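You operate a simulated robot arm through the tools that you are given. There is no shell and no other tool. Be economical: measure what you need, move in short steps, check, and stop when the job is done.

You are at the controls of a simulated two-armed robot. One attempt, no reset.

Task
Swap the clean plate on the wash bench's green mat for the dirty one.
Fine: free the clamp first; carry the clean plate to the free black mat; slide the dirty one over, never lift it, then clamp it.
Where things are to end (x, y in the base frame): small filter plate within 0.03 m of [0.38, -0.13].

Only the result counts: the job must be done as asked and must still hold three seconds after the hand-in. Knocking over, shifting, dropping, spilling or breaking anything else fails it.

Robot
Two 6-joint arms with two-finger parallel grippers on one trunk, on a base that drives. Base frame: it is fixed to the floor where the robot stands at the start and does not move with it; the origin is under the middle of the robot, x ahead of it, y to its left, z up. Units: m, degrees, N and s.
The left shoulder is at the start at [0.07, 0.166, 1.432], the right one opposite. With the tool pointing down near the work surface each hand reaches from about 0.36 to 0.78 m from the robot's upright axis, wherever it stands, measured 20 degrees to its own side. Places, roughly: back orange clamp [0.5, -0.1, 0.9]; green mat [0.4, -0.1, 0.8]; right black mat [0.4, -0.6, 0.8]. Payload 3.91 kg a hand.
The tool frame of a hand sits at the grasp point between the pads (the TCP): z along the fingers, y along the line on which they close. The tips reach 0.03 m beyond it. Largest opening 0.11 m; finger width 0.02, thickness 0.01; the body of the gripper, 0.048 by 0.112 m, starts 0.055 m behind the TCP.
Orientation is that of the tool frame in the base frame, as [roll, pitch, yaw] about the fixed x, y, z axes, in that order (R = Rz(yaw) Ry(pitch) Rx(roll)). With the fingers straight down and closing along the base's y, the tool's x points along the base's -x, its y along +y and its z along -z.

Tools
- The arms move only by the tool play_rows. It takes "left_targets", "right_targets" or both (then of equal length, played together; a hand with none holds still); each is a list of rows, each a list of 7 numbers: the shift along the base's x, y, z in m, then the turn, a rotation vector about the base's x, y, z in degrees, then the finger opening in m, from 0 to 0.11. In form: [[dx, dy, dz, rx, ry, rz, jaw], ...]. A call has 1 to 8 rows; each row shifts and turns the commanded pose from where the row before left it. A row lasts 0.2 s, in which the tool goes at most 0.05 m and 8.6 degrees; a call with a longer step from one row to the next is refused whole, and so is a gripper value outside its range. A pose out of reach is approached as far as the arm can. The call stops where the force on the tool passes 40 N (or 10 N more than at its start, if that is more) or the arm is blocked; 0.2 s more then pass. Each finger travels about 0.108 m/s and halts on what it meets, pressing with about 24 N; the grip force reading is that of the motor and also rises with nothing between the fingers. The clock runs only during rows and for 0.2 s after the last one: add rows that do not move to give the fingers time. It gives the time, the measured TCP pose, the force on the tool (base axes), the opening and the grip force at its end, in the units of the frame above (readings bear some noise), with the torque about the TCP (base axes, N m) and any sound that the robot's microphone picked up, and new pictures: "show" is both (left out), scene, wrist or none (wrist: the cameras of the hands that moved).
- Cameras (640 x 400 px; columns grow to the right, rows downward): "scene" is now at [0.1227, 0.009, 1.634]; the picture's right is [-0.09, -1.00, 0.00], its down [-0.86, 0.08, -0.50] and it looks along [0.50, -0.04, -0.86] (base axes); focal length 273 px, centre (320, 200). "left" rides on the left gripper at [0.077, -0.007, -0.115] in its tool frame; the picture's right is [0.09, 1.00, 0.00], its down [-0.80, 0.07, -0.59] and it looks along [-0.59, 0.05, 0.80] (tool axes); focal length 270 px, centre (320, 200). "right" rides on the right gripper at [0.077, 0.007, -0.114] in its tool frame; the picture's right is [-0.09, 1.00, 0.00], its down [-0.80, -0.07, -0.59] and it looks along [-0.59, -0.05, 0.80] (tool axes); focal length 270 px, centre (320, 200). There is no depth. A picture from a camera that has moved, and an enlarged one, comes with that camera's place and axes in the base frame and with its lens. The place of the scene camera against the robot may be out by one fixed shift of up to 0.025 m in any direction.
- raise_lower(by): slides the trunk up (or, below 0, down) by that many m; the arms and the scene camera ride with it, the base frame stays. It gives what a move gives, with no picture.
- base_move(legs): drives the robot by 1 to 6 legs, each [ahead, left, turn to the left] in m, m and degrees, along the robot's own axes; the way and the turn of a leg run together, so that a leg with both is an arc; at most 1.5 m and 180 degrees a leg. The arms and the cameras ride along, it lands a little off, and it stops where it bumps. It gives what a move gives, and a new picture of the scene camera.
- head_to(pan, tilt): turns the head with the scene camera to pan (to the left, within 86 degrees either way) and tilt (down, from -29 to 69), counted from straight ahead of the robot. It gives what a move gives, and a new picture of the scene camera.
- enlarge(camera, box): a new picture of the part [left, top, right, bottom] of that camera's present view, enlarged. It takes no simulated time.
- hand_in(): hands the job in; it is judged then, once.

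Go step by step. Nothing tells you exact positions but the pictures and the camera data: compare them with the known pose of the tool, close in by small moves and look again before you grip or let go. The budget is 120 turns and 260 pictures, counting those below and the enlarged ones. Unless the task says otherwise, let go and move clear before handing in, and close with one line.

The tools are called after "Request:" as a command line: name --argument value ..., lists and objects as JSON in quotes. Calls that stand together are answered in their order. play_rows: Moves the arms, as the interface text tells. Its arguments: {"type":"object","properties":{"left_targets":{"type":"array","items":{"type":"array","items":{"type":"number"}}},"right_targets":{"type":"array","items":{"type":"array","items":{"type":"number"}}},"show":{"type":"string","enum":["both","scene","wrist","none"]}},"required":[]} The other tools are called the same way: raise_lower (by) slides the trunk up or down; base_move (legs) drives the base; head_to (pan, tilt) turns the head that bears the scene camera; enlarge (camera, box) takes an enlarged picture of a part of a camera's view; hand_in () hands the job in.

At the start:

```text
clock: 0.0
left_tool_pos: [0.6902, 0.0346, 1.1239]
left_tool_rot: [-180.0, 0.1, -179.9]
left_force: [0.4, 0.1, -0.7]
left_torque: [-0.02, 0.0, -0.02]
left_finger_gap: 0.11
left_gripper_force: 0.1
right_tool_pos: [0.5091, -0.3815, 1.0002]
right_tool_rot: [180.0, 0.1, 180.0]
right_force: [-1.3, 0.9, -0.4]
right_torque: [-0.03, 0.01, 0.01]
right_finger_gap: 0.1097
right_gripper_force: 0.1
trunk travel left (down, up): [-0.927, 0.013]
robot x, y, heading: [-0.0007, -0.003, 0.1]
head pan, tilt: [-5.1, 59.8]
```

scene: 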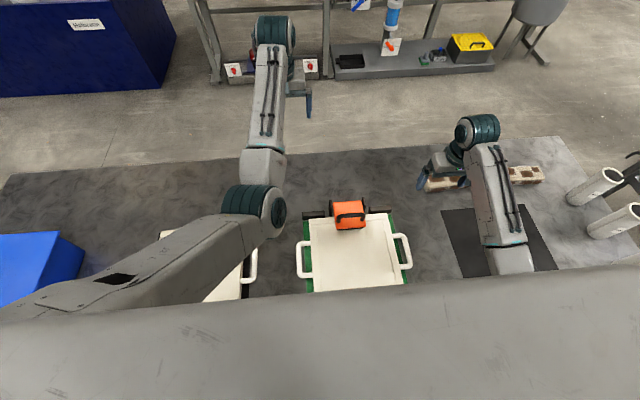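
right: 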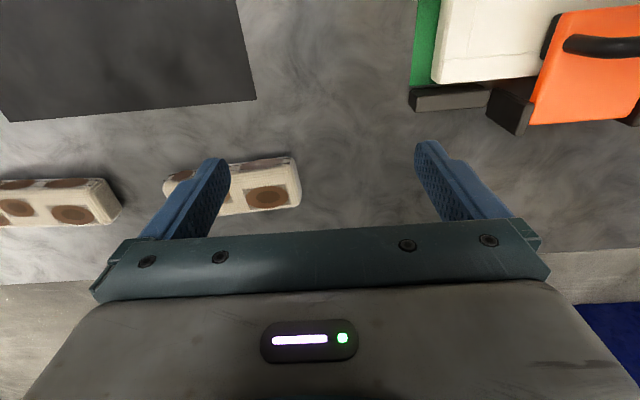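
left: 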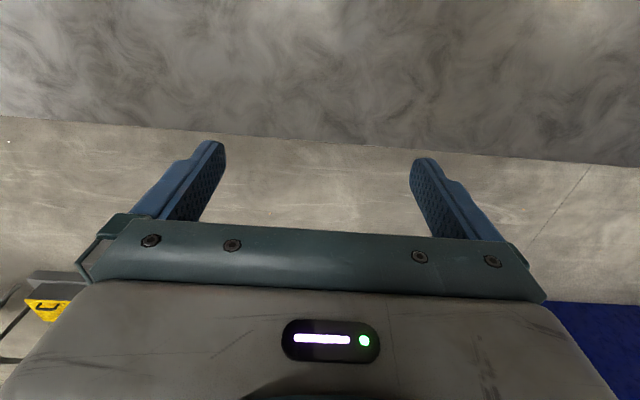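

The clean plate sits on the green mat with an orange clamp at its far edge; another plate is hidden under the left arm. I'll look closer.

Request:
enlarge --camera "scene" --box '[280, 180, 440, 300]'

Request:
enlarge --camera "right" --box '[400, 0, 640, 150]'

Request:
head_to --pan 0 --tilt 69

```text
3.33 times, centred on (360, 240) of scene
camera zoom: at [0.1227, 0.009, 1.634], right [-0.09, -1.0, 0.0], down [-0.86, 0.08, -0.5], along [0.5, -0.04, -0.86], focal length 910 px, centre (187, 67)
```

zoom: 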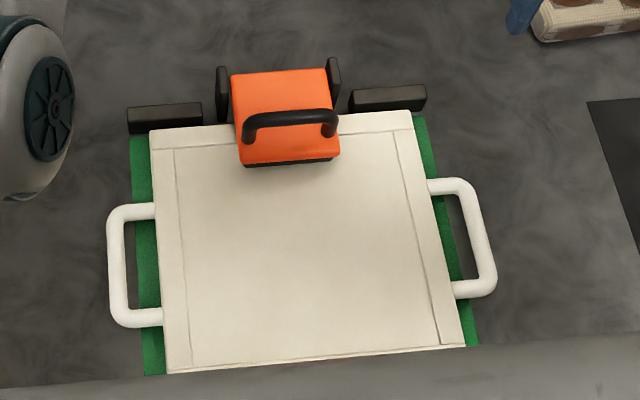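

```text
2.67 times, centred on (520, 75) of right
camera zoom: at [0.4318, -0.3739, 1.1135], right [0.09, 1.0, 0.0], down [0.8, -0.07, 0.59], along [0.59, -0.05, -0.8], focal length 721 px, centre (-213, 533)
```

zoom: 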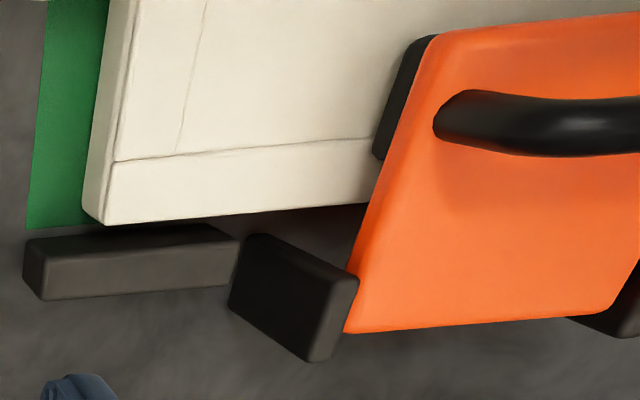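

```text
clock: 0.7
left_tool_pos: [0.6919, 0.0339, 1.1234]
left_tool_rot: [-179.9, 0.1, -180.0]
left_force: [0.2, -0.2, 0.6]
left_torque: [-0.02, 0.01, 0.0]
left_finger_gap: 0.1102
left_gripper_force: 0.1
right_tool_pos: [0.5096, -0.3824, 0.9994]
right_tool_rot: [180.0, 0.0, 180.0]
right_force: [-0.3, 0.6, -0.4]
right_torque: [0.01, 0.0, 0.02]
right_finger_gap: 0.1097
right_gripper_force: 0.1
trunk travel left (down, up): [-0.927, 0.013]
robot x, y, heading: [-0.0014, 0.0012, 0.0]
head pan, tilt: [0.0, 68.8]
camera scene: at [0.112, 0.0149, 1.6244], right [0.0, -1.0, 0.0], down [-0.93, 0.0, -0.36], along [0.36, 0.0, -0.93], focal length 273 px, centre (320, 200)
```

scene: 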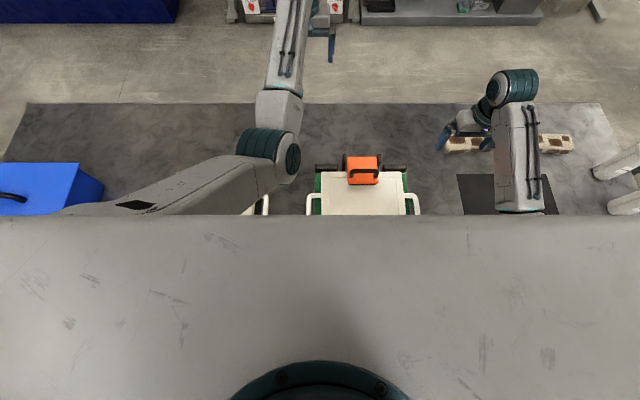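

The trunk blocks a steep view. I'll back off a bit and move the left arm aside to see the bench.

Request:
base_move --legs '[[-0.3, 0, 0]]'

Request:
play_rows --left_targets '[[0, 0.05, 0, 0, 0, 0, 0.11], [0, 0.05, 0, 0, 0, 0, 0.11], [0, 0.05, 0, 0, 0, 0, 0.11], [0, 0.05, 0, 0, 0, 0, 0.11], [0, 0.05, 0, 0, 0, 0, 0.11], [0, 0.05, 0, 0, 0, 0, 0.11], [0, 0.05, 0, 0, 0, 0, 0.11], [0, 0.05, 0, 0, 0, 0, 0.11]]' --show "wrist"

Request:
head_to --pan 0 --tilt 50

```text
clock: 2.7
left_tool_pos: [0.3962, 0.0342, 1.122]
left_tool_rot: [-179.9, 0.0, -179.9]
left_force: [0.0, 0.1, -0.5]
left_torque: [0.01, 0.01, -0.03]
left_finger_gap: 0.1099
left_gripper_force: 0.1
right_tool_pos: [0.2161, -0.3795, 0.9986]
right_tool_rot: [180.0, -0.1, -179.8]
right_force: [0.9, -0.8, 0.2]
right_torque: [0.01, 0.0, 0.01]
right_finger_gap: 0.1103
right_gripper_force: 0.0
trunk travel left (down, up): [-0.927, 0.013]
robot x, y, heading: [-0.2929, -0.0, -0.2]
head pan, tilt: [0.0, 68.8]
camera scene: at [-0.1812, 0.0147, 1.6241], right [0.0, -1.0, 0.0], down [-0.93, 0.0, -0.36], along [0.36, 0.0, -0.93], focal length 273 px, centre (320, 200)
```

scene: 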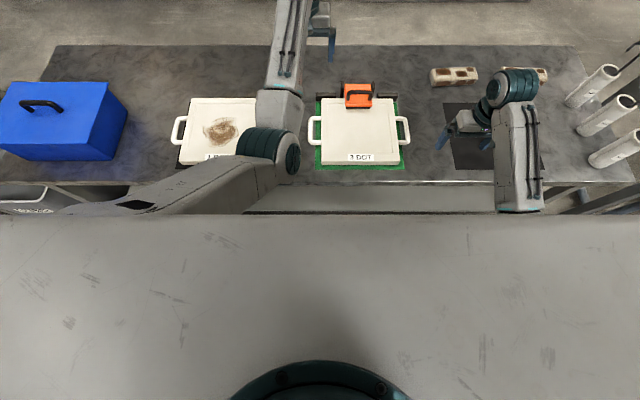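

```text
clock: 4.5
left_tool_pos: [0.4122, 0.4331, 1.1026]
left_tool_rot: [-179.7, 0.0, 180.0]
left_force: [-0.1, 0.6, 0.3]
left_torque: [-0.03, 0.01, 0.01]
left_finger_gap: 0.1102
left_gripper_force: 0.1
left hand out of reach, approached as far as the arm can: row 1, 2, 3
right_tool_pos: [0.2137, -0.3796, 1.0007]
right_tool_rot: [-179.9, 0.0, -179.9]
right_force: [0.5, 0.1, 0.4]
right_torque: [-0.01, -0.03, 0.04]
right_finger_gap: 0.11
right_gripper_force: 0.1
trunk travel left (down, up): [-0.927, 0.013]
robot x, y, heading: [-0.2977, 0.0012, 0.2]
head pan, tilt: [0.0, 68.8]
camera left: at [0.3345, 0.4281, 1.2181], right [-0.09, 1.0, 0.0], down [0.8, 0.07, 0.59], along [0.59, 0.05, -0.8], focal length 270 px, centre (320, 200)
```

left: 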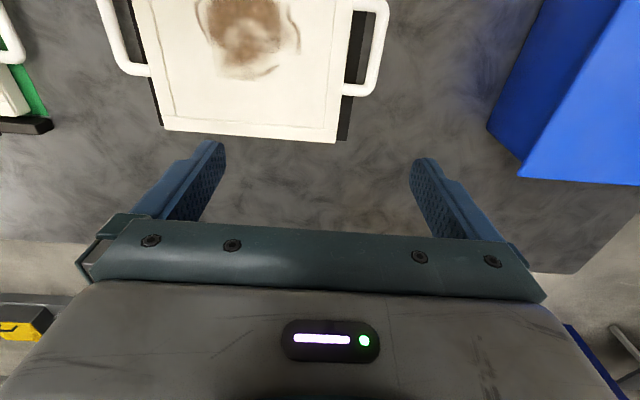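

```text
clock: 5.3
left_tool_pos: [0.4115, 0.4312, 1.1042]
left_tool_rot: [180.0, 0.0, -179.9]
left_force: [-0.3, 0.1, -0.2]
left_torque: [0.04, 0.02, 0.0]
left_finger_gap: 0.11
left_gripper_force: 0.0
right_tool_pos: [0.2154, -0.3806, 0.9993]
right_tool_rot: [-180.0, 0.1, -179.9]
right_force: [0.4, 0.6, -0.4]
right_torque: [-0.04, 0.02, 0.0]
right_finger_gap: 0.11
right_gripper_force: 0.0
trunk travel left (down, up): [-0.927, 0.013]
robot x, y, heading: [-0.2988, -0.0009, 0.0]
head pan, tilt: [0.0, 50.0]
camera scene: at [-0.1631, 0.0145, 1.6463], right [0.0, -1.0, 0.0], down [-0.77, 0.0, -0.64], along [0.64, 0.0, -0.77], focal length 273 px, centre (320, 200)
```

scene: 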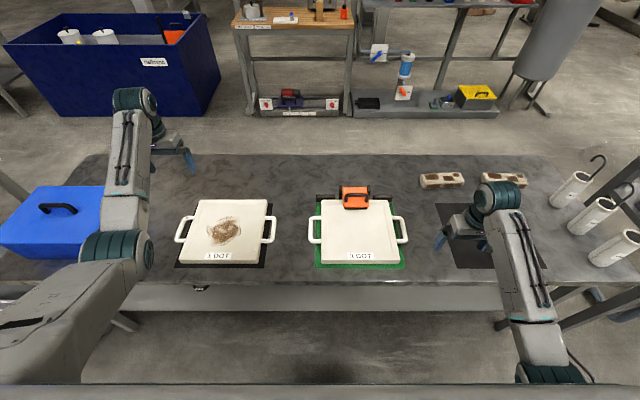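

Now the dirty plate (left black mat), clean plate (green mat) and free right black mat are visible; I'll zoom for details.

Request:
enlarge --camera "scene" --box '[300, 170, 420, 280]'

Request:
enlarge --camera "scene" --box '[160, 180, 290, 290]'

Request:
enlarge --camera "scene" --box '[400, 160, 640, 310]'

```text
3.64 times, centred on (360, 225) of scene
camera zoom: at [-0.1631, 0.0145, 1.6463], right [0.0, -1.0, 0.0], down [-0.77, 0.0, -0.64], along [0.64, 0.0, -0.77], focal length 993 px, centre (174, 109)
```

zoom: 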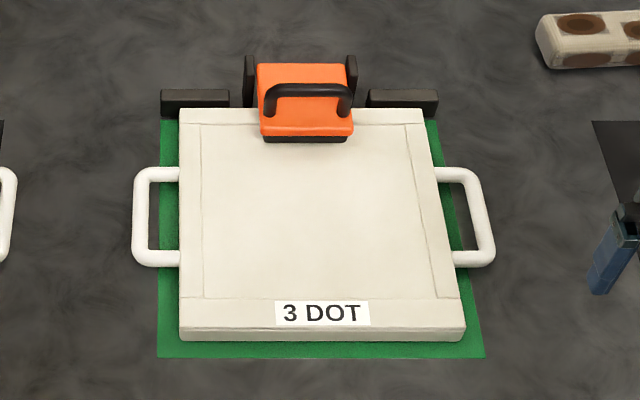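

```text
3.64 times, centred on (225, 235) of scene
camera zoom: at [-0.1631, 0.0145, 1.6463], right [0.0, -1.0, 0.0], down [-0.77, 0.0, -0.64], along [0.64, 0.0, -0.77], focal length 993 px, centre (666, 73)
```

zoom: 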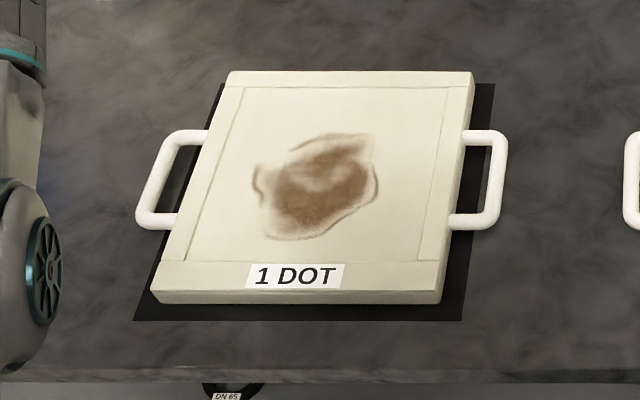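

```text
2.67 times, centred on (520, 235) of scene
camera zoom: at [-0.1631, 0.0145, 1.6463], right [0.0, -1.0, 0.0], down [-0.77, 0.0, -0.64], along [0.64, 0.0, -0.77], focal length 728 px, centre (-213, 107)
```

zoom: 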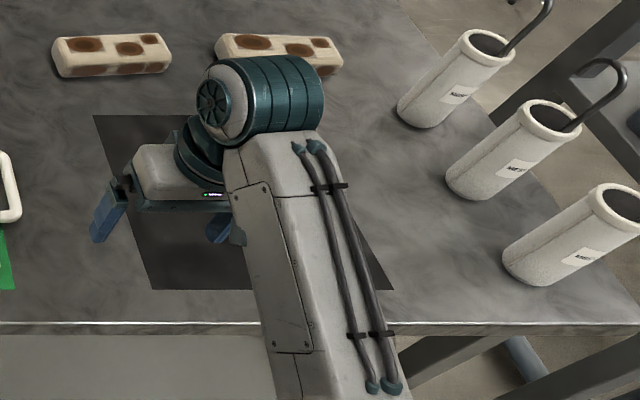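

Clean plate centre is about (0.385,-0.12), dirty about (0.385,0.35), and each plate is about 0.26 wide. I'll drive in and bring the right hand over the clamp, turned so its fingers close along x.

Request:
base_move --legs '[[0.22, 0, 0]]'

Request:
play_rows --right_targets '[[0, 0.03, 0.03, 0, 0, 8.5, 0.08], [0, 0.03, 0.03, 0, 0, 8.5, 0.08], [0, 0.03, 0.03, 0, 0, 8.5, 0.08], [0, 0.03, 0.03, 0, 0, 8.5, 0.08], [0, 0.03, 0, 0, 0, 8.5, 0.08], [0, 0.02, 0, 0, 0, 8.5, 0.08], [0, 0.02, 0, 0, 0, 8.5, 0.08], [0, 0, 0, 0, 0, 8.5, 0.08]]'

```text
clock: 7.0
left_tool_pos: [0.6227, 0.4302, 1.1049]
left_tool_rot: [-180.0, 0.1, -180.0]
left_force: [0.0, 0.2, -0.1]
left_torque: [0.02, 0.0, 0.01]
left_finger_gap: 0.1098
left_gripper_force: 0.0
right_tool_pos: [0.4242, -0.3828, 1.0008]
right_tool_rot: [180.0, 0.1, 180.0]
right_force: [-0.4, -0.6, -0.2]
right_torque: [0.01, -0.04, 0.01]
right_finger_gap: 0.11
right_gripper_force: 0.1
trunk travel left (down, up): [-0.927, 0.013]
robot x, y, heading: [-0.0817, 0.0013, -0.1]
head pan, tilt: [0.0, 50.0]
camera scene: at [0.0461, 0.0146, 1.6468], right [0.0, -1.0, 0.0], down [-0.76, 0.0, -0.64], along [0.64, 0.0, -0.76], focal length 273 px, centre (320, 200)
```

scene: 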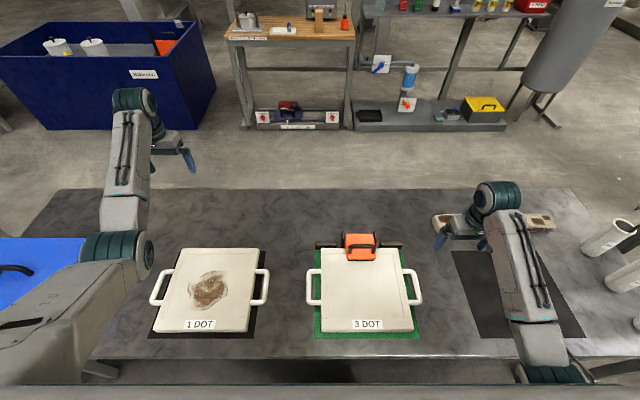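

```text
clock: 8.8
left_tool_pos: [0.6258, 0.4302, 1.1037]
left_tool_rot: [180.0, -0.1, -180.0]
left_force: [-0.5, 0.5, 0.6]
left_torque: [-0.03, -0.01, -0.01]
left_finger_gap: 0.1097
left_gripper_force: 0.1
right_tool_pos: [0.4519, -0.2403, 0.9906]
right_tool_rot: [-179.7, 0.0, -111.9]
right_force: [0.4, -1.0, -0.8]
right_torque: [0.01, 0.0, -0.02]
right_finger_gap: 0.08
right_gripper_force: 0.1
right hand out of reach, approached as far as the arm can: row 1, 2, 3, 4, 5
trunk travel left (down, up): [-0.927, 0.013]
robot x, y, heading: [-0.0841, 0.004, -0.1]
head pan, tilt: [0.0, 50.0]
camera scene: at [0.0505, 0.0147, 1.6463], right [0.0, -1.0, 0.0], down [-0.77, 0.0, -0.64], along [0.64, 0.0, -0.77], focal length 273 px, centre (320, 200)
camera right: at [0.4157, -0.3073, 1.103], right [-0.89, 0.45, 0.0], down [0.36, 0.72, 0.6], along [0.27, 0.53, -0.8], focal length 270 px, centre (320, 200)
```

scene: 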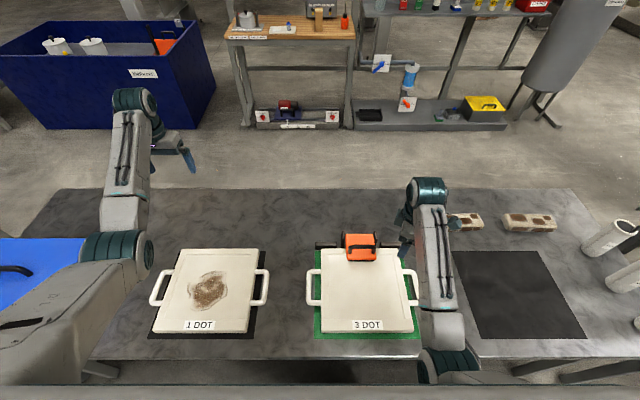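
right: 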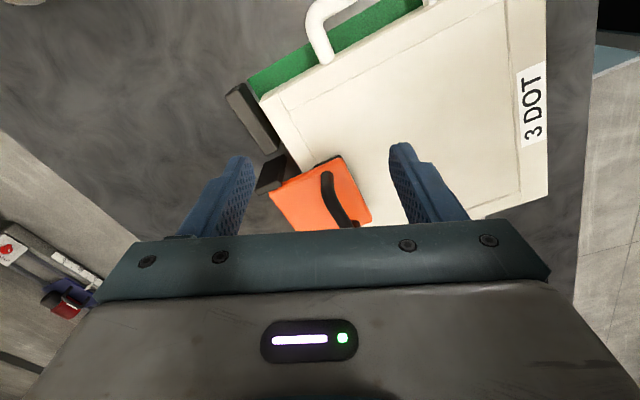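

Good view of the clamp. I'll finish the turn to yaw −90 and look at the clamp closely.

Request:
play_rows --right_targets '[[0, 0, 0, 0, 0, 7.3, 0.08], [0, 0, 0, 0, 0, 7.3, 0.08], [0, 0, 0, 0, 0, 7.3, 0.08], [0, 0, 0, 0, 0, 0, 0.08]]' --show "wrist"

Request:
enlarge --camera "scene" --box '[310, 215, 410, 275]'

Request:
enlarge --camera "right" --box '[220, 80, 460, 230]'

```text
clock: 9.8
left_tool_pos: [0.627, 0.4304, 1.1043]
left_tool_rot: [-179.9, -0.1, 180.0]
left_force: [-0.4, 0.7, 0.2]
left_torque: [0.01, 0.01, -0.01]
left_finger_gap: 0.1099
left_gripper_force: 0.0
right_tool_pos: [0.4549, -0.2407, 0.9873]
right_tool_rot: [-179.9, 0.1, -90.1]
right_force: [0.5, 0.3, 0.2]
right_torque: [-0.01, -0.01, 0.01]
right_finger_gap: 0.0798
right_gripper_force: 0.1
trunk travel left (down, up): [-0.927, 0.013]
robot x, y, heading: [-0.0813, -0.002, 0.0]
head pan, tilt: [0.0, 50.0]
camera right: at [0.4449, -0.3163, 1.1024], right [-1.0, 0.09, 0.0], down [0.07, 0.8, 0.59], along [0.05, 0.59, -0.8], focal length 270 px, centre (320, 200)
```

right: 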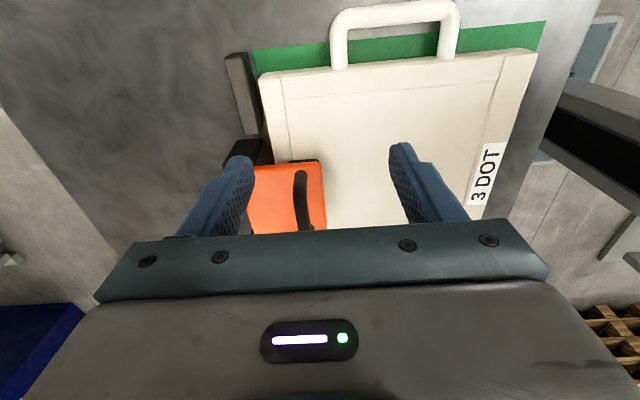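

```text
6.40 times, centred on (360, 245) of scene
camera zoom: at [0.051, 0.015, 1.6463], right [0.0, -1.0, 0.0], down [-0.77, 0.0, -0.64], along [0.64, 0.0, -0.77], focal length 1748 px, centre (64, -88)
```

zoom: 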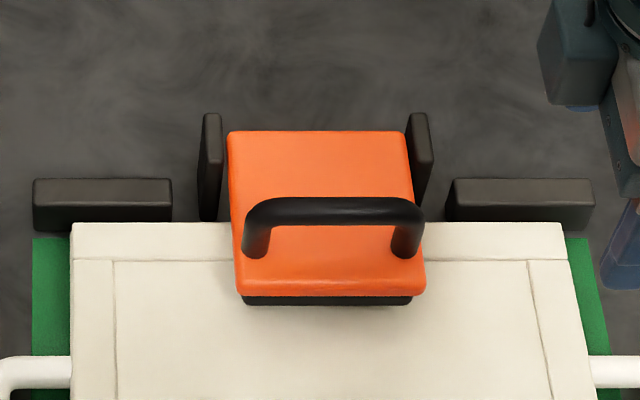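

```text
2.67 times, centred on (340, 155) of right
camera zoom: at [0.4449, -0.3163, 1.1024], right [-1.0, 0.09, 0.0], down [0.07, 0.8, 0.59], along [0.05, 0.59, -0.8], focal length 721 px, centre (267, 320)
```

zoom: 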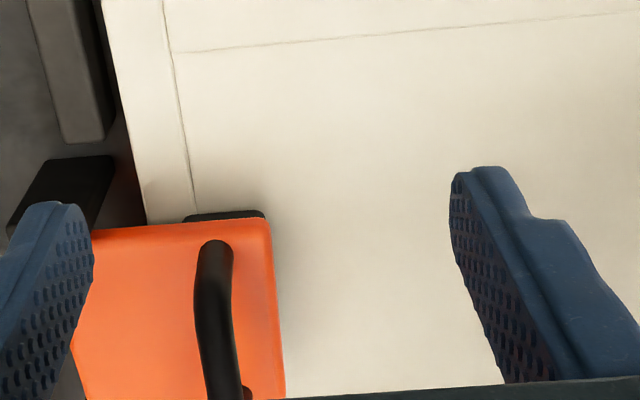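

The clamp is a hinged orange flap with a handle bar along y near (0.478, -0.13, ~0.87), its hinge behind. I'll move over it and descend partway.

Request:
play_rows --right_targets '[[0.01, 0.04, 0, 0, 0, 0, 0.08], [0.01, 0.04, 0, 0, 0, 0, 0.08], [0.003, 0.03, -0.02, 0, 0, 0, 0.06], [0, 0, -0.03, 0, 0, 0, 0.06], [0, 0, 0, 0, 0, 0, 0.06]]'

Request:
enlarge --camera "scene" --box '[310, 195, 430, 275]'

```text
clock: 11.0
left_tool_pos: [0.6247, 0.432, 1.1029]
left_tool_rot: [-180.0, 0.0, 179.9]
left_force: [-1.2, 0.8, -0.3]
left_torque: [-0.01, 0.0, -0.01]
left_finger_gap: 0.1099
left_gripper_force: 0.0
right_tool_pos: [0.4779, -0.1363, 0.9386]
right_tool_rot: [179.9, -0.9, -90.4]
right_force: [0.2, 0.2, -0.3]
right_torque: [-0.01, -0.01, -0.01]
right_finger_gap: 0.06
right_gripper_force: 0.0
trunk travel left (down, up): [-0.927, 0.013]
robot x, y, heading: [-0.0812, 0.0022, -0.1]
head pan, tilt: [0.0, 50.0]
camera scene: at [0.0506, 0.0163, 1.6463], right [0.0, -1.0, 0.0], down [-0.77, 0.0, -0.64], along [0.64, 0.0, -0.77], focal length 273 px, centre (320, 200)
camera right: at [0.4683, -0.2109, 1.0539], right [-1.0, 0.09, 0.0], down [0.07, 0.81, 0.58], along [0.06, 0.58, -0.81], focal length 270 px, centre (320, 200)
```

scene: 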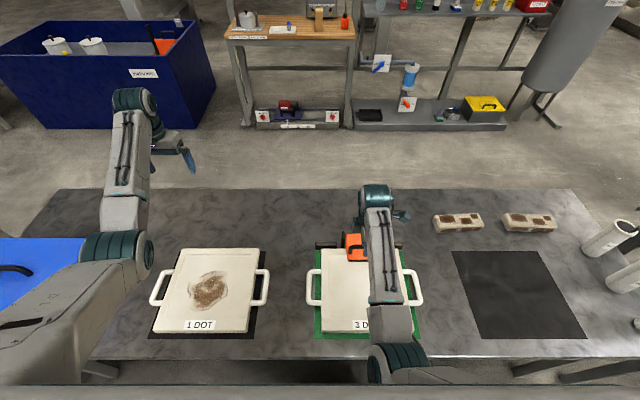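
right: 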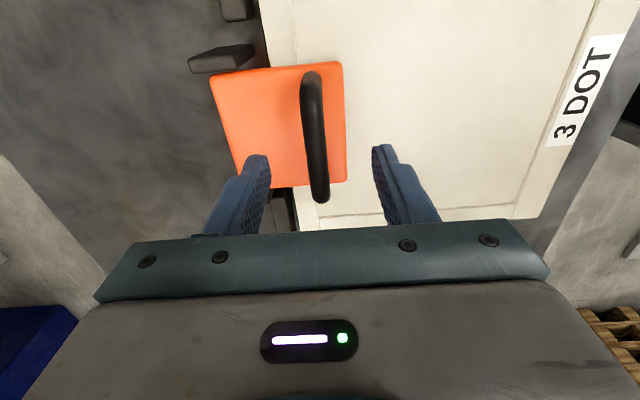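

```text
5.00 times, centred on (370, 235) of scene
camera zoom: at [0.0506, 0.0163, 1.6463], right [0.0, -1.0, 0.0], down [-0.77, 0.0, -0.64], along [0.64, 0.0, -0.77], focal length 1365 px, centre (70, 25)
```

zoom: 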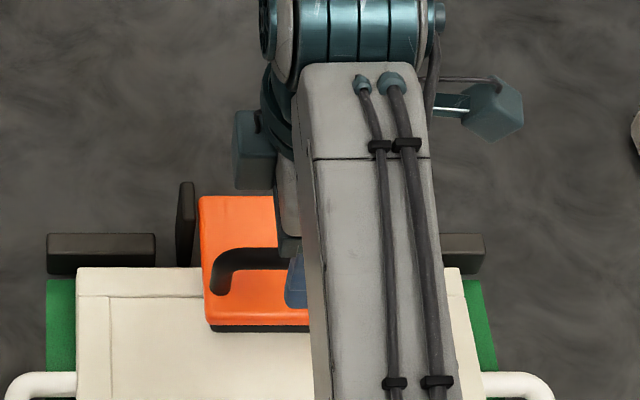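

The bar is at about (0.480, -0.132, 0.875), well centred between the fingers. I'll descend and close on it.

Request:
play_rows --right_targets '[[0.002, 0.004, -0.02, 0, 0, 0, 0.04], [0, 0, -0.02, 0, 0, 0, 0.04], [0, 0, -0.012, 0, 0, 0, 0.04], [0, 0, 0, 0, 0, 0, 0.04]]'

Request:
enlarge --camera "right" --box '[200, 0, 440, 220]'

```text
clock: 12.0
left_tool_pos: [0.6254, 0.4306, 1.1063]
left_tool_rot: [180.0, 0.0, 180.0]
left_force: [-0.2, 0.0, -0.3]
left_torque: [0.0, 0.02, 0.0]
left_finger_gap: 0.1099
left_gripper_force: 0.0
right_tool_pos: [0.4769, -0.1248, 0.8892]
right_tool_rot: [-180.0, 0.1, -90.1]
right_force: [-0.9, -3.1, 15.4]
right_torque: [-0.07, -0.35, -0.05]
right_finger_gap: 0.0393
right_gripper_force: 0.0
trunk travel left (down, up): [-0.927, 0.013]
robot x, y, heading: [-0.0817, 0.0024, -0.1]
head pan, tilt: [0.0, 50.0]
camera scene: at [0.0485, 0.0153, 1.6467], right [0.0, -1.0, 0.0], down [-0.77, 0.0, -0.64], along [0.64, 0.0, -0.77], focal length 273 px, centre (320, 200)
camera right: at [0.4676, -0.2007, 1.0025], right [-1.0, 0.09, 0.0], down [0.07, 0.8, 0.6], along [0.06, 0.59, -0.8], focal length 270 px, centre (320, 200)
```

scene: 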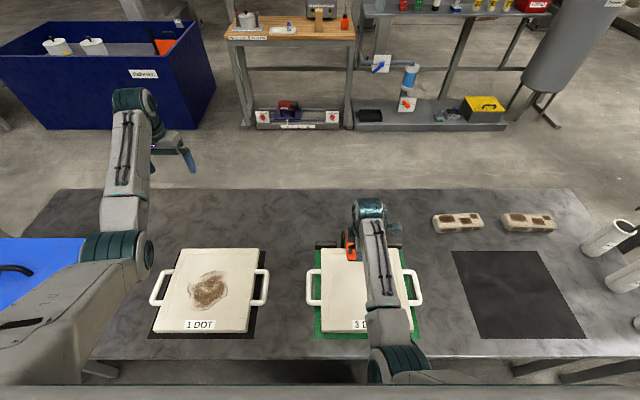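
right: 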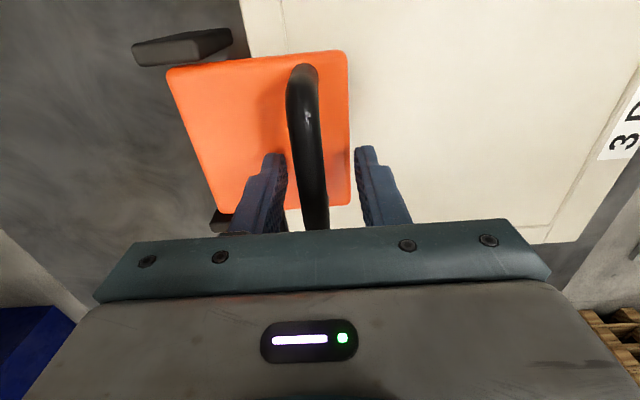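

```text
1.82 times, centred on (320, 110) of right
camera zoom: at [0.4676, -0.2007, 1.0025], right [-1.0, 0.09, 0.0], down [0.07, 0.8, 0.6], along [0.06, 0.59, -0.8], focal length 491 px, centre (320, 364)
```

zoom: 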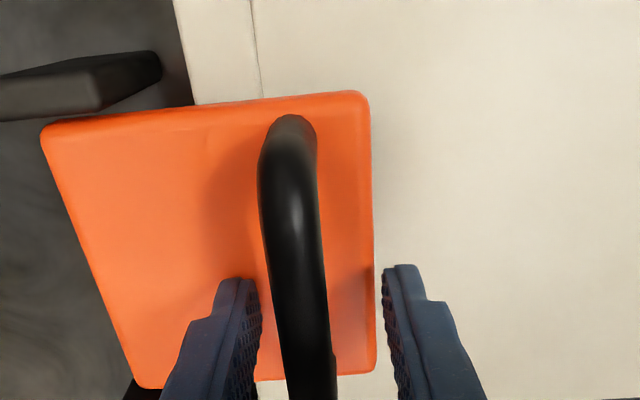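

The tips touch the flap top at about z=0.859. I'll raise slightly and close on the bar.

Request:
play_rows --right_targets '[[0.003, -0.004, 0.005, 0, 0, 0, 0.03], [0, 0, 0, 0, 0, 0, 0.0], [0, 0, 0, 0, 0, 0, 0.0], [0, 0, 0, 0, 0, 0, 0.0]]' --show "wrist"

```text
clock: 13.0
left_tool_pos: [0.6267, 0.4301, 1.1035]
left_tool_rot: [-180.0, 0.0, 179.9]
left_force: [-1.0, -0.8, 0.1]
left_torque: [0.03, 0.04, -0.01]
left_finger_gap: 0.1099
left_gripper_force: 0.1
right_tool_pos: [0.482, -0.129, 0.8924]
right_tool_rot: [179.8, -0.1, -90.2]
right_force: [-1.2, 4.9, -7.1]
right_torque: [0.61, 0.21, 0.07]
right_finger_gap: 0.0135
right_gripper_force: 44.6
trunk travel left (down, up): [-0.927, 0.013]
robot x, y, heading: [-0.0824, -0.0022, -0.1]
head pan, tilt: [0.0, 50.0]
camera right: at [0.4724, -0.2051, 1.0062], right [-1.0, 0.09, 0.0], down [0.07, 0.8, 0.59], along [0.05, 0.59, -0.8], focal length 270 px, centre (320, 200)
```

right: 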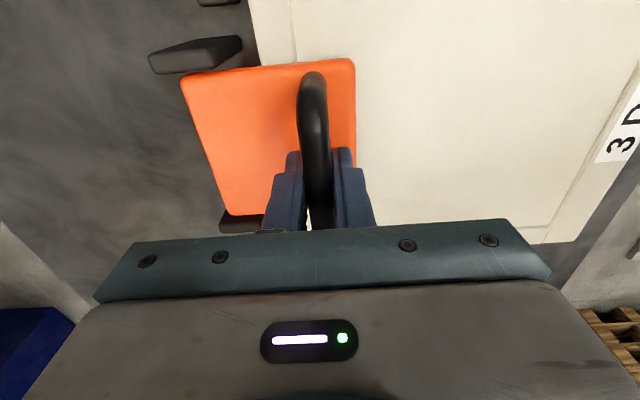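

The bar is gripped. I'll start lifting the flap along its hinge arc, gently.

Request:
play_rows --right_targets '[[0.006, 0, 0.0085, 0, 8, 0, 0], [0.0073, 0, 0.0076, 0, 8, 0, 0], [0, 0, 0, 0, 0, 0, 0]]'

```text
clock: 13.8
left_tool_pos: [0.6279, 0.4312, 1.1024]
left_tool_rot: [-179.9, 0.0, -180.0]
left_force: [0.8, -0.7, 0.9]
left_torque: [0.01, -0.03, 0.0]
left_finger_gap: 0.1099
left_gripper_force: 0.1
right_tool_pos: [0.4956, -0.1299, 0.9104]
right_tool_rot: [164.1, -0.1, -90.1]
right_force: [2.6, 6.8, -4.2]
right_torque: [0.44, -0.03, -0.02]
right_finger_gap: 0.0135
right_gripper_force: 45.0
trunk travel left (down, up): [-0.927, 0.013]
robot x, y, heading: [-0.0794, -0.001, -0.0]
head pan, tilt: [0.0, 50.0]
camera scene: at [0.0526, 0.0162, 1.6461], right [0.0, -1.0, 0.0], down [-0.77, 0.0, -0.64], along [0.64, 0.0, -0.77], focal length 273 px, centre (320, 200)
camera right: at [0.5195, -0.205, 1.0208], right [-0.96, 0.09, 0.28], down [0.23, 0.8, 0.55], along [-0.17, 0.59, -0.79], focal length 270 px, centre (320, 200)
```

scene: 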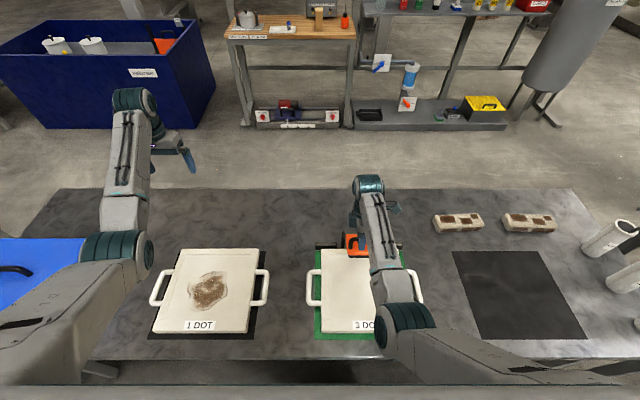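
right: 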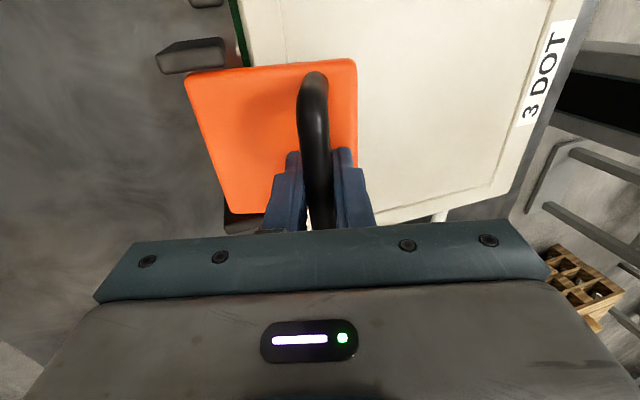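

The flap follows with low forces. Continuing the arc.

Request:
play_rows --right_targets '[[0.0083, 0, 0.0065, 0, 8, 0, 0], [0.0091, 0, 0.0052, 0, 8, 0, 0], [0.0098, 0, 0.004, 0, 8, 0, 0], [0, 0, 0, 0, 0, 0, 0]]'

```text
clock: 14.8
left_tool_pos: [0.6212, 0.43, 1.1075]
left_tool_rot: [179.9, 0.3, -179.9]
left_force: [-0.4, 0.4, 0.4]
left_torque: [0.02, 0.0, -0.01]
left_finger_gap: 0.11
left_gripper_force: 0.2
right_tool_pos: [0.5238, -0.1298, 0.9225]
right_tool_rot: [140.4, -0.1, -90.1]
right_force: [-5.6, -1.3, 25.5]
right_torque: [-0.19, -0.15, 0.27]
right_finger_gap: 0.0137
right_gripper_force: 45.6
right hand out of reach, approached as far as the arm can: row 2
trunk travel left (down, up): [-0.927, 0.013]
robot x, y, heading: [-0.0789, -0.001, -0.4]
head pan, tilt: [0.0, 50.0]
camera scene: at [0.0423, 0.0154, 1.6472], right [0.0, -1.0, 0.0], down [-0.76, 0.0, -0.65], along [0.65, 0.0, -0.76], focal length 273 px, centre (320, 200)
camera right: at [0.5891, -0.2052, 1.0151], right [-0.77, 0.09, 0.63], down [0.44, 0.8, 0.41], along [-0.47, 0.59, -0.65], focal length 270 px, centre (320, 200)
```

scene: 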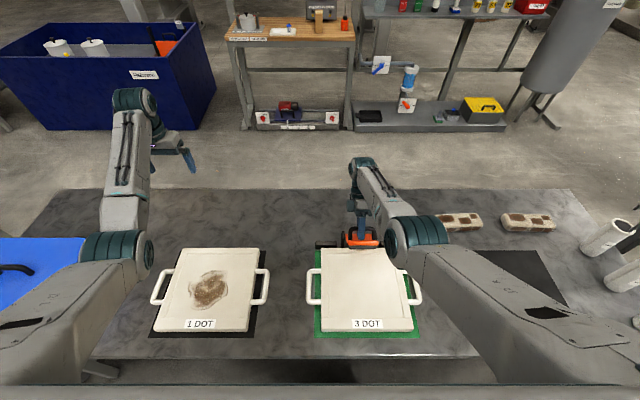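
right: 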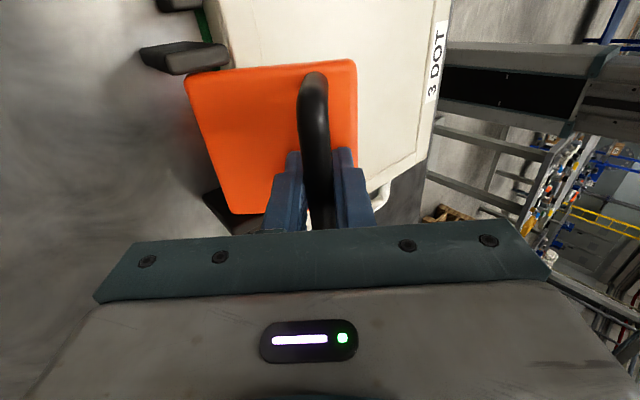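

Slight upward reaction; I'll continue the arc by translation, letting the bar pivot in the pads.

Request:
play_rows --right_targets '[[0.009, 0, 0.006, 0, 0, 0, 0], [0.0, 0, 0, 0, 0, 0, 0]]'

```text
clock: 15.4
left_tool_pos: [0.6242, 0.4304, 1.1061]
left_tool_rot: [180.0, 0.2, 180.0]
left_force: [-0.4, 0.0, -1.0]
left_torque: [-0.01, -0.03, -0.01]
left_finger_gap: 0.1099
left_gripper_force: 0.0
right_tool_pos: [0.5343, -0.1299, 0.9259]
right_tool_rot: [140.3, -0.1, -90.1]
right_force: [-5.8, -1.0, 8.5]
right_torque: [-0.24, 0.24, 0.03]
right_finger_gap: 0.0134
right_gripper_force: 44.8
trunk travel left (down, up): [-0.927, 0.013]
robot x, y, heading: [-0.0816, -0.0014, -0.1]
head pan, tilt: [0.0, 50.0]
camera scene: at [0.0467, 0.0146, 1.6463], right [0.0, -1.0, 0.0], down [-0.76, 0.0, -0.64], along [0.64, 0.0, -0.76], focal length 273 px, centre (320, 200)
camera right: at [0.6005, -0.2053, 1.0169], right [-0.77, 0.09, 0.64], down [0.44, 0.8, 0.41], along [-0.47, 0.59, -0.65], focal length 270 px, centre (320, 200)
```

scene: 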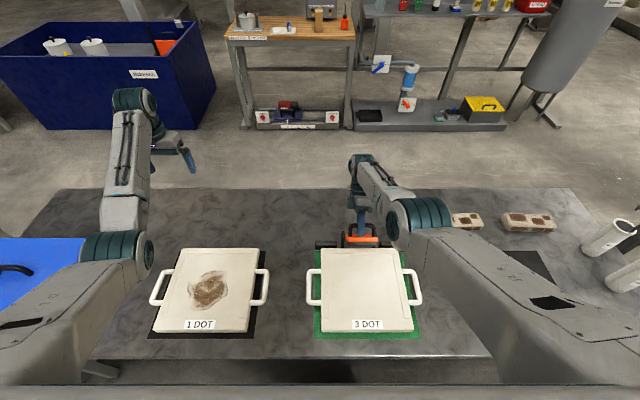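
right: 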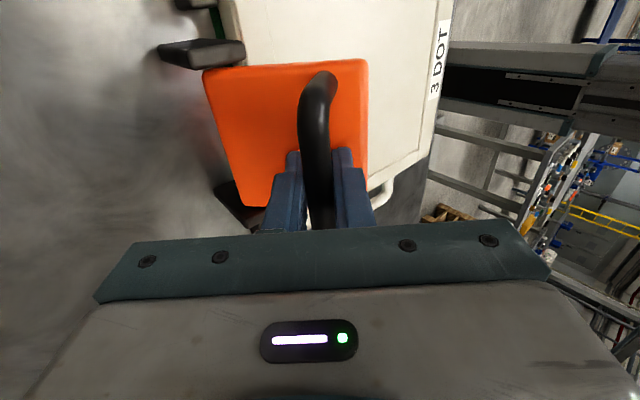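

Request:
play_rows --right_targets '[[0.0105, 0, 0.002, 0, 2, 0, 0], [0.0105, 0, 0.0, 0, 2, 0, 0], [0.0104, 0, -0.001, 0, 2, 0, 0], [0, 0, 0, 0, 0, 0, 0]]'

Request:
enlarge --camera "scene" --box '[310, 195, 430, 275]'

```text
clock: 15.9
left_tool_pos: [0.6296, 0.4319, 1.1015]
left_tool_rot: [-180.0, -0.2, -179.9]
left_force: [-0.9, -0.3, -0.6]
left_torque: [0.05, -0.05, 0.01]
left_finger_gap: 0.1099
left_gripper_force: 0.0
right_tool_pos: [0.5278, -0.1287, 0.9243]
right_tool_rot: [137.1, 0.3, -90.0]
right_force: [6.7, 8.4, -37.7]
right_torque: [-0.81, -0.02, 0.27]
right_finger_gap: 0.0138
right_gripper_force: 45.2
right hand out of reach, approached as far as the arm can: row 1, 2
trunk travel left (down, up): [-0.927, 0.013]
robot x, y, heading: [-0.0819, -0.0003, -0.1]
head pan, tilt: [0.0, 50.0]
stopped in row 2 (right hand): the force on the tool passed its limit (the readings are from after the stop); the commanded pose is now the measured one
camera scene: at [0.0565, 0.0156, 1.6454], right [0.0, -1.0, 0.0], down [-0.77, 0.0, -0.64], along [0.64, 0.0, -0.77], focal length 273 px, centre (320, 200)
camera right: at [0.5999, -0.2056, 1.0126], right [-0.73, 0.09, 0.68], down [0.46, 0.8, 0.39], along [-0.51, 0.59, -0.62], focal length 270 px, centre (320, 200)
```

scene: 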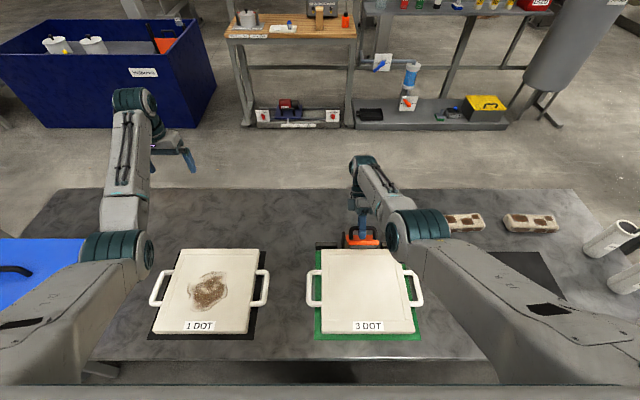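
right: 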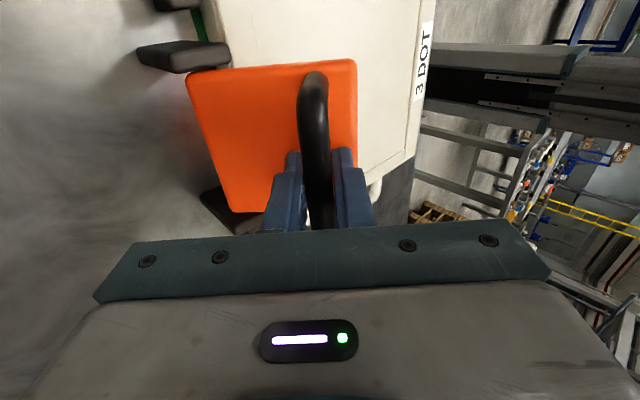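

```text
5.00 times, centred on (370, 235) of scene
camera zoom: at [0.0565, 0.0156, 1.6454], right [0.0, -1.0, 0.0], down [-0.77, 0.0, -0.64], along [0.64, 0.0, -0.77], focal length 1365 px, centre (70, 25)
```

zoom: 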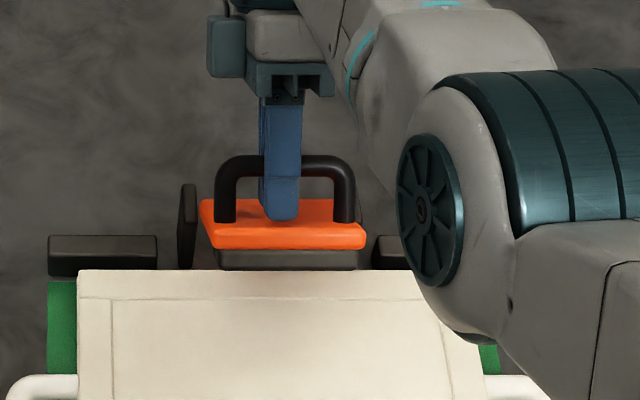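

The arm is at its reach limit with that tilt; I'll keep going with less tool tilt.

Request:
play_rows --right_targets '[[0.004, 0, 0.003, 0, -3, 0, 0], [0.007, 0, 0.002, 0, -3, 0, 0], [0.008, 0, 0.001, 0, -3, 0, 0], [0, 0, 0, 0, 0, 0, 0]]' --show "wrist"

Request:
enlarge --camera "scene" --box '[310, 195, 430, 275]'

```text
clock: 16.6
left_tool_pos: [0.628, 0.432, 1.1027]
left_tool_rot: [-180.0, 0.0, 179.9]
left_force: [-0.9, -0.1, -0.8]
left_torque: [-0.02, -0.04, 0.0]
left_finger_gap: 0.11
left_gripper_force: 0.0
right_tool_pos: [0.5364, -0.1287, 0.9288]
right_tool_rot: [142.9, 0.3, -90.1]
right_force: [4.2, 4.8, -32.8]
right_torque: [-0.3, -0.12, -0.07]
right_finger_gap: 0.0136
right_gripper_force: 44.6
trunk travel left (down, up): [-0.927, 0.013]
robot x, y, heading: [-0.0803, 0.0042, -0.1]
head pan, tilt: [0.0, 50.0]
stopped in row 3 (right hand): the force on the tool passed its limit (the readings are from after the stop); the commanded pose is now the measured one
camera right: at [0.5982, -0.2059, 1.0232], right [-0.79, 0.09, 0.6], down [0.41, 0.8, 0.43], along [-0.44, 0.59, -0.67], focal length 270 px, centre (320, 200)
```

right: 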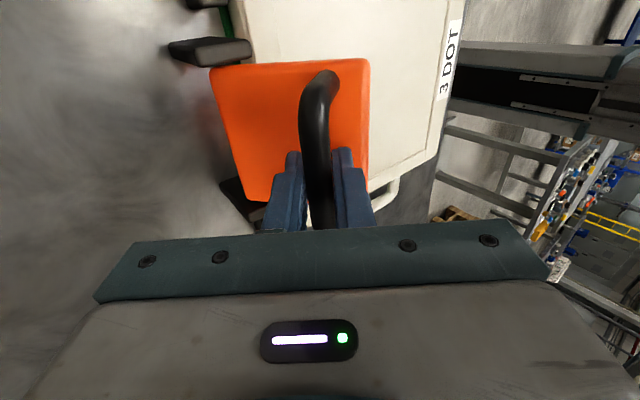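

```text
5.00 times, centred on (370, 235) of scene
camera zoom: at [0.0536, 0.0152, 1.6464], right [0.0, -1.0, 0.0], down [-0.77, 0.0, -0.64], along [0.64, 0.0, -0.77], focal length 1365 px, centre (70, 25)
```

zoom: 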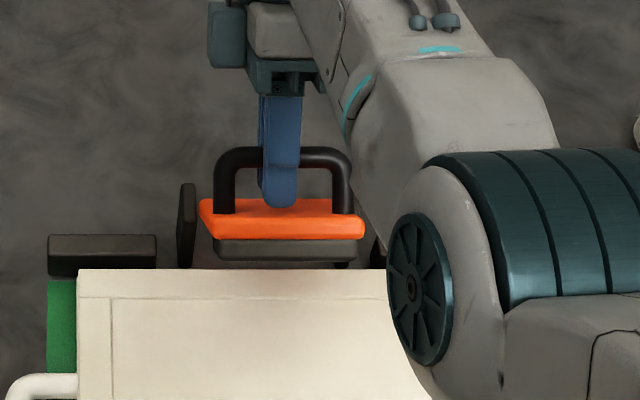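

The hinge is pulling the hand down, so my arc is too high. I'll ease down while moving back.

Request:
play_rows --right_targets '[[0.003, 0, -0.005, 0, 0, 0, 0], [0.007, 0, -0.001, 0, 0, 0, 0], [0.0, 0, 0, 0, 0, 0, 0]]' --show "none"

Request:
enlarge --camera "scene" --box '[310, 195, 430, 275]'

```text
clock: 17.4
left_tool_pos: [0.6255, 0.4329, 1.1045]
left_tool_rot: [-179.9, 0.0, -179.9]
left_force: [0.2, 0.0, 0.3]
left_torque: [0.05, -0.01, 0.01]
left_finger_gap: 0.1101
left_gripper_force: 0.2
right_tool_pos: [0.5462, -0.1294, 0.9297]
right_tool_rot: [143.3, 0.1, -89.9]
right_force: [-1.0, 2.5, 5.9]
right_torque: [-0.71, 0.16, 0.0]
right_finger_gap: 0.0136
right_gripper_force: 44.8
trunk travel left (down, up): [-0.927, 0.013]
robot x, y, heading: [-0.0805, 0.0013, 0.1]
head pan, tilt: [0.0, 50.0]
```

```text
5.00 times, centred on (370, 235) of scene
camera zoom: at [0.0495, 0.0165, 1.6467], right [0.0, -1.0, 0.0], down [-0.77, 0.0, -0.64], along [0.64, 0.0, -0.77], focal length 1365 px, centre (70, 25)
```

zoom: 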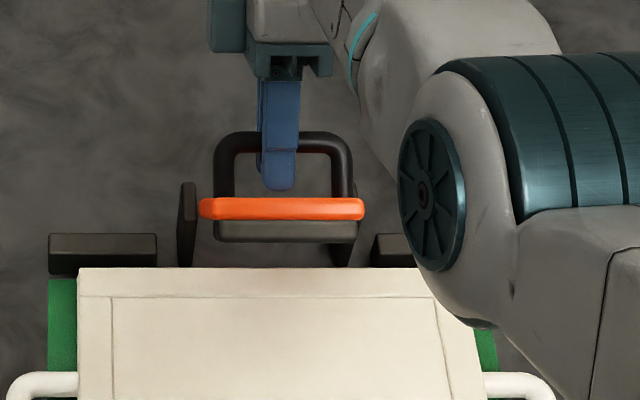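

Request:
play_rows --right_targets '[[0.008, 0, -0.002, 0, -1, 0, 0], [0.008, 0, -0.003, 0, -1, 0, 0], [0.0, 0, 0, 0, 0, 0, 0]]' --show "none"

Request:
enlarge --camera "scene" --box '[310, 195, 430, 275]'

```text
clock: 18.2
left_tool_pos: [0.6246, 0.434, 1.1045]
left_tool_rot: [-179.9, 0.2, -180.0]
left_force: [1.6, -0.6, -1.0]
left_torque: [0.01, -0.01, 0.01]
left_finger_gap: 0.11
left_gripper_force: 0.1
right_tool_pos: [0.5555, -0.1305, 0.9281]
right_tool_rot: [145.5, 0.1, -90.0]
right_force: [5.2, 4.6, 22.4]
right_torque: [0.01, -0.11, -0.55]
right_finger_gap: 0.0133
right_gripper_force: 45.7
right hand out of reach, approached as far as the arm can: row 2
trunk travel left (down, up): [-0.927, 0.013]
robot x, y, heading: [-0.0833, 0.0032, -0.1]
head pan, tilt: [0.0, 50.0]
```

```text
5.00 times, centred on (370, 235) of scene
camera zoom: at [0.0485, 0.0172, 1.6468], right [0.0, -1.0, 0.0], down [-0.77, 0.0, -0.64], along [0.64, 0.0, -0.77], focal length 1365 px, centre (70, 25)
```

zoom: 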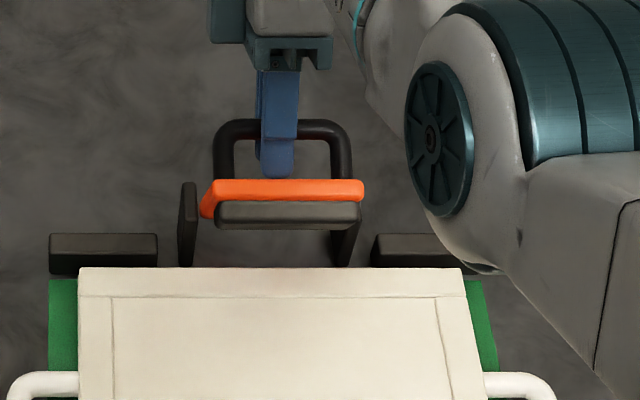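

Request:
play_rows --right_targets '[[0.008, 0, 0.0, 0, -3, 0, 0], [0.008, 0, -0.002, 0, -3, 0, 0], [0.008, 0, -0.003, 0, -3, 0, 0], [0.0, 0, 0, 0, 0, 0, 0]]' --show "none"

Request:
enlarge --camera "scene" --box '[310, 195, 430, 275]'

```text
clock: 19.2
left_tool_pos: [0.6264, 0.4334, 1.1031]
left_tool_rot: [-179.8, 0.0, -179.9]
left_force: [-0.9, 0.0, -0.5]
left_torque: [-0.04, 0.02, -0.01]
left_finger_gap: 0.1099
left_gripper_force: 0.1
right_tool_pos: [0.5791, -0.1289, 0.917]
right_tool_rot: [154.0, 0.1, -89.9]
right_force: [-4.8, 8.6, -6.3]
right_torque: [-0.68, 0.2, -0.47]
right_finger_gap: 0.0137
right_gripper_force: 45.2
trunk travel left (down, up): [-0.927, 0.013]
robot x, y, heading: [-0.0828, 0.0038, 0.2]
head pan, tilt: [0.0, 50.0]
```

```text
5.00 times, centred on (370, 235) of scene
camera zoom: at [0.0512, 0.0176, 1.646], right [0.0, -1.0, 0.0], down [-0.77, 0.0, -0.64], along [0.64, 0.0, -0.77], focal length 1365 px, centre (70, 25)
```

zoom: 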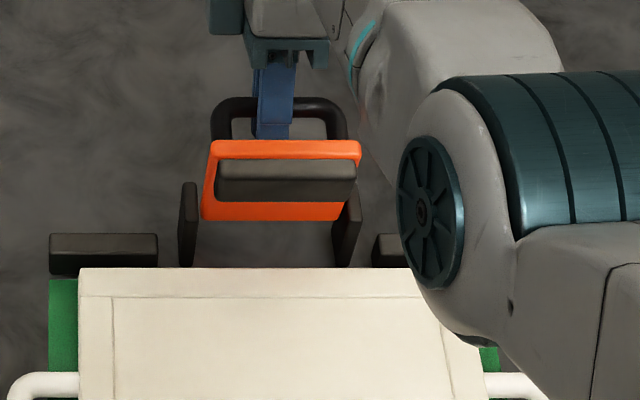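

The flap is about vertical. A little further so it rests open.

Request:
play_rows --right_targets '[[0.0075, 0, -0.004, 0, -2, 0, 0], [0.007, 0, -0.005, 0, -2, 0, 0], [0.007, 0, -0.006, 0, -2, 0, 0], [0.0, 0, 0, 0, 0, 0, 0]]' --show "none"

Request:
enlarge --camera "scene" --box '[310, 195, 430, 275]'

```text
clock: 19.9
left_tool_pos: [0.619, 0.4309, 1.1092]
left_tool_rot: [-179.9, 0.4, 180.0]
left_force: [-0.4, 0.1, -0.6]
left_torque: [0.01, 0.01, 0.01]
left_finger_gap: 0.11
left_gripper_force: 0.0
right_tool_pos: [0.5857, -0.1299, 0.9141]
right_tool_rot: [158.3, 0.1, -89.9]
right_force: [-36.1, 0.1, 36.9]
right_torque: [-0.97, 0.37, -0.42]
right_finger_gap: 0.0135
right_gripper_force: 44.5
trunk travel left (down, up): [-0.927, 0.013]
robot x, y, heading: [-0.0812, -0.0028, 0.1]
head pan, tilt: [0.0, 50.0]
stopped in row 3 (right hand): the force on the tool passed its limit (the readings are from after the stop); the commanded pose is now the measured one
```

```text
5.00 times, centred on (370, 235) of scene
camera zoom: at [0.0386, 0.0159, 1.648], right [0.0, -1.0, 0.0], down [-0.76, 0.0, -0.65], along [0.65, 0.0, -0.76], focal length 1365 px, centre (70, 25)
```

zoom: 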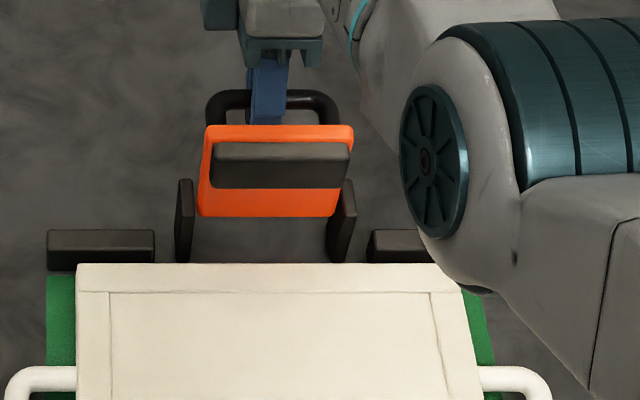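

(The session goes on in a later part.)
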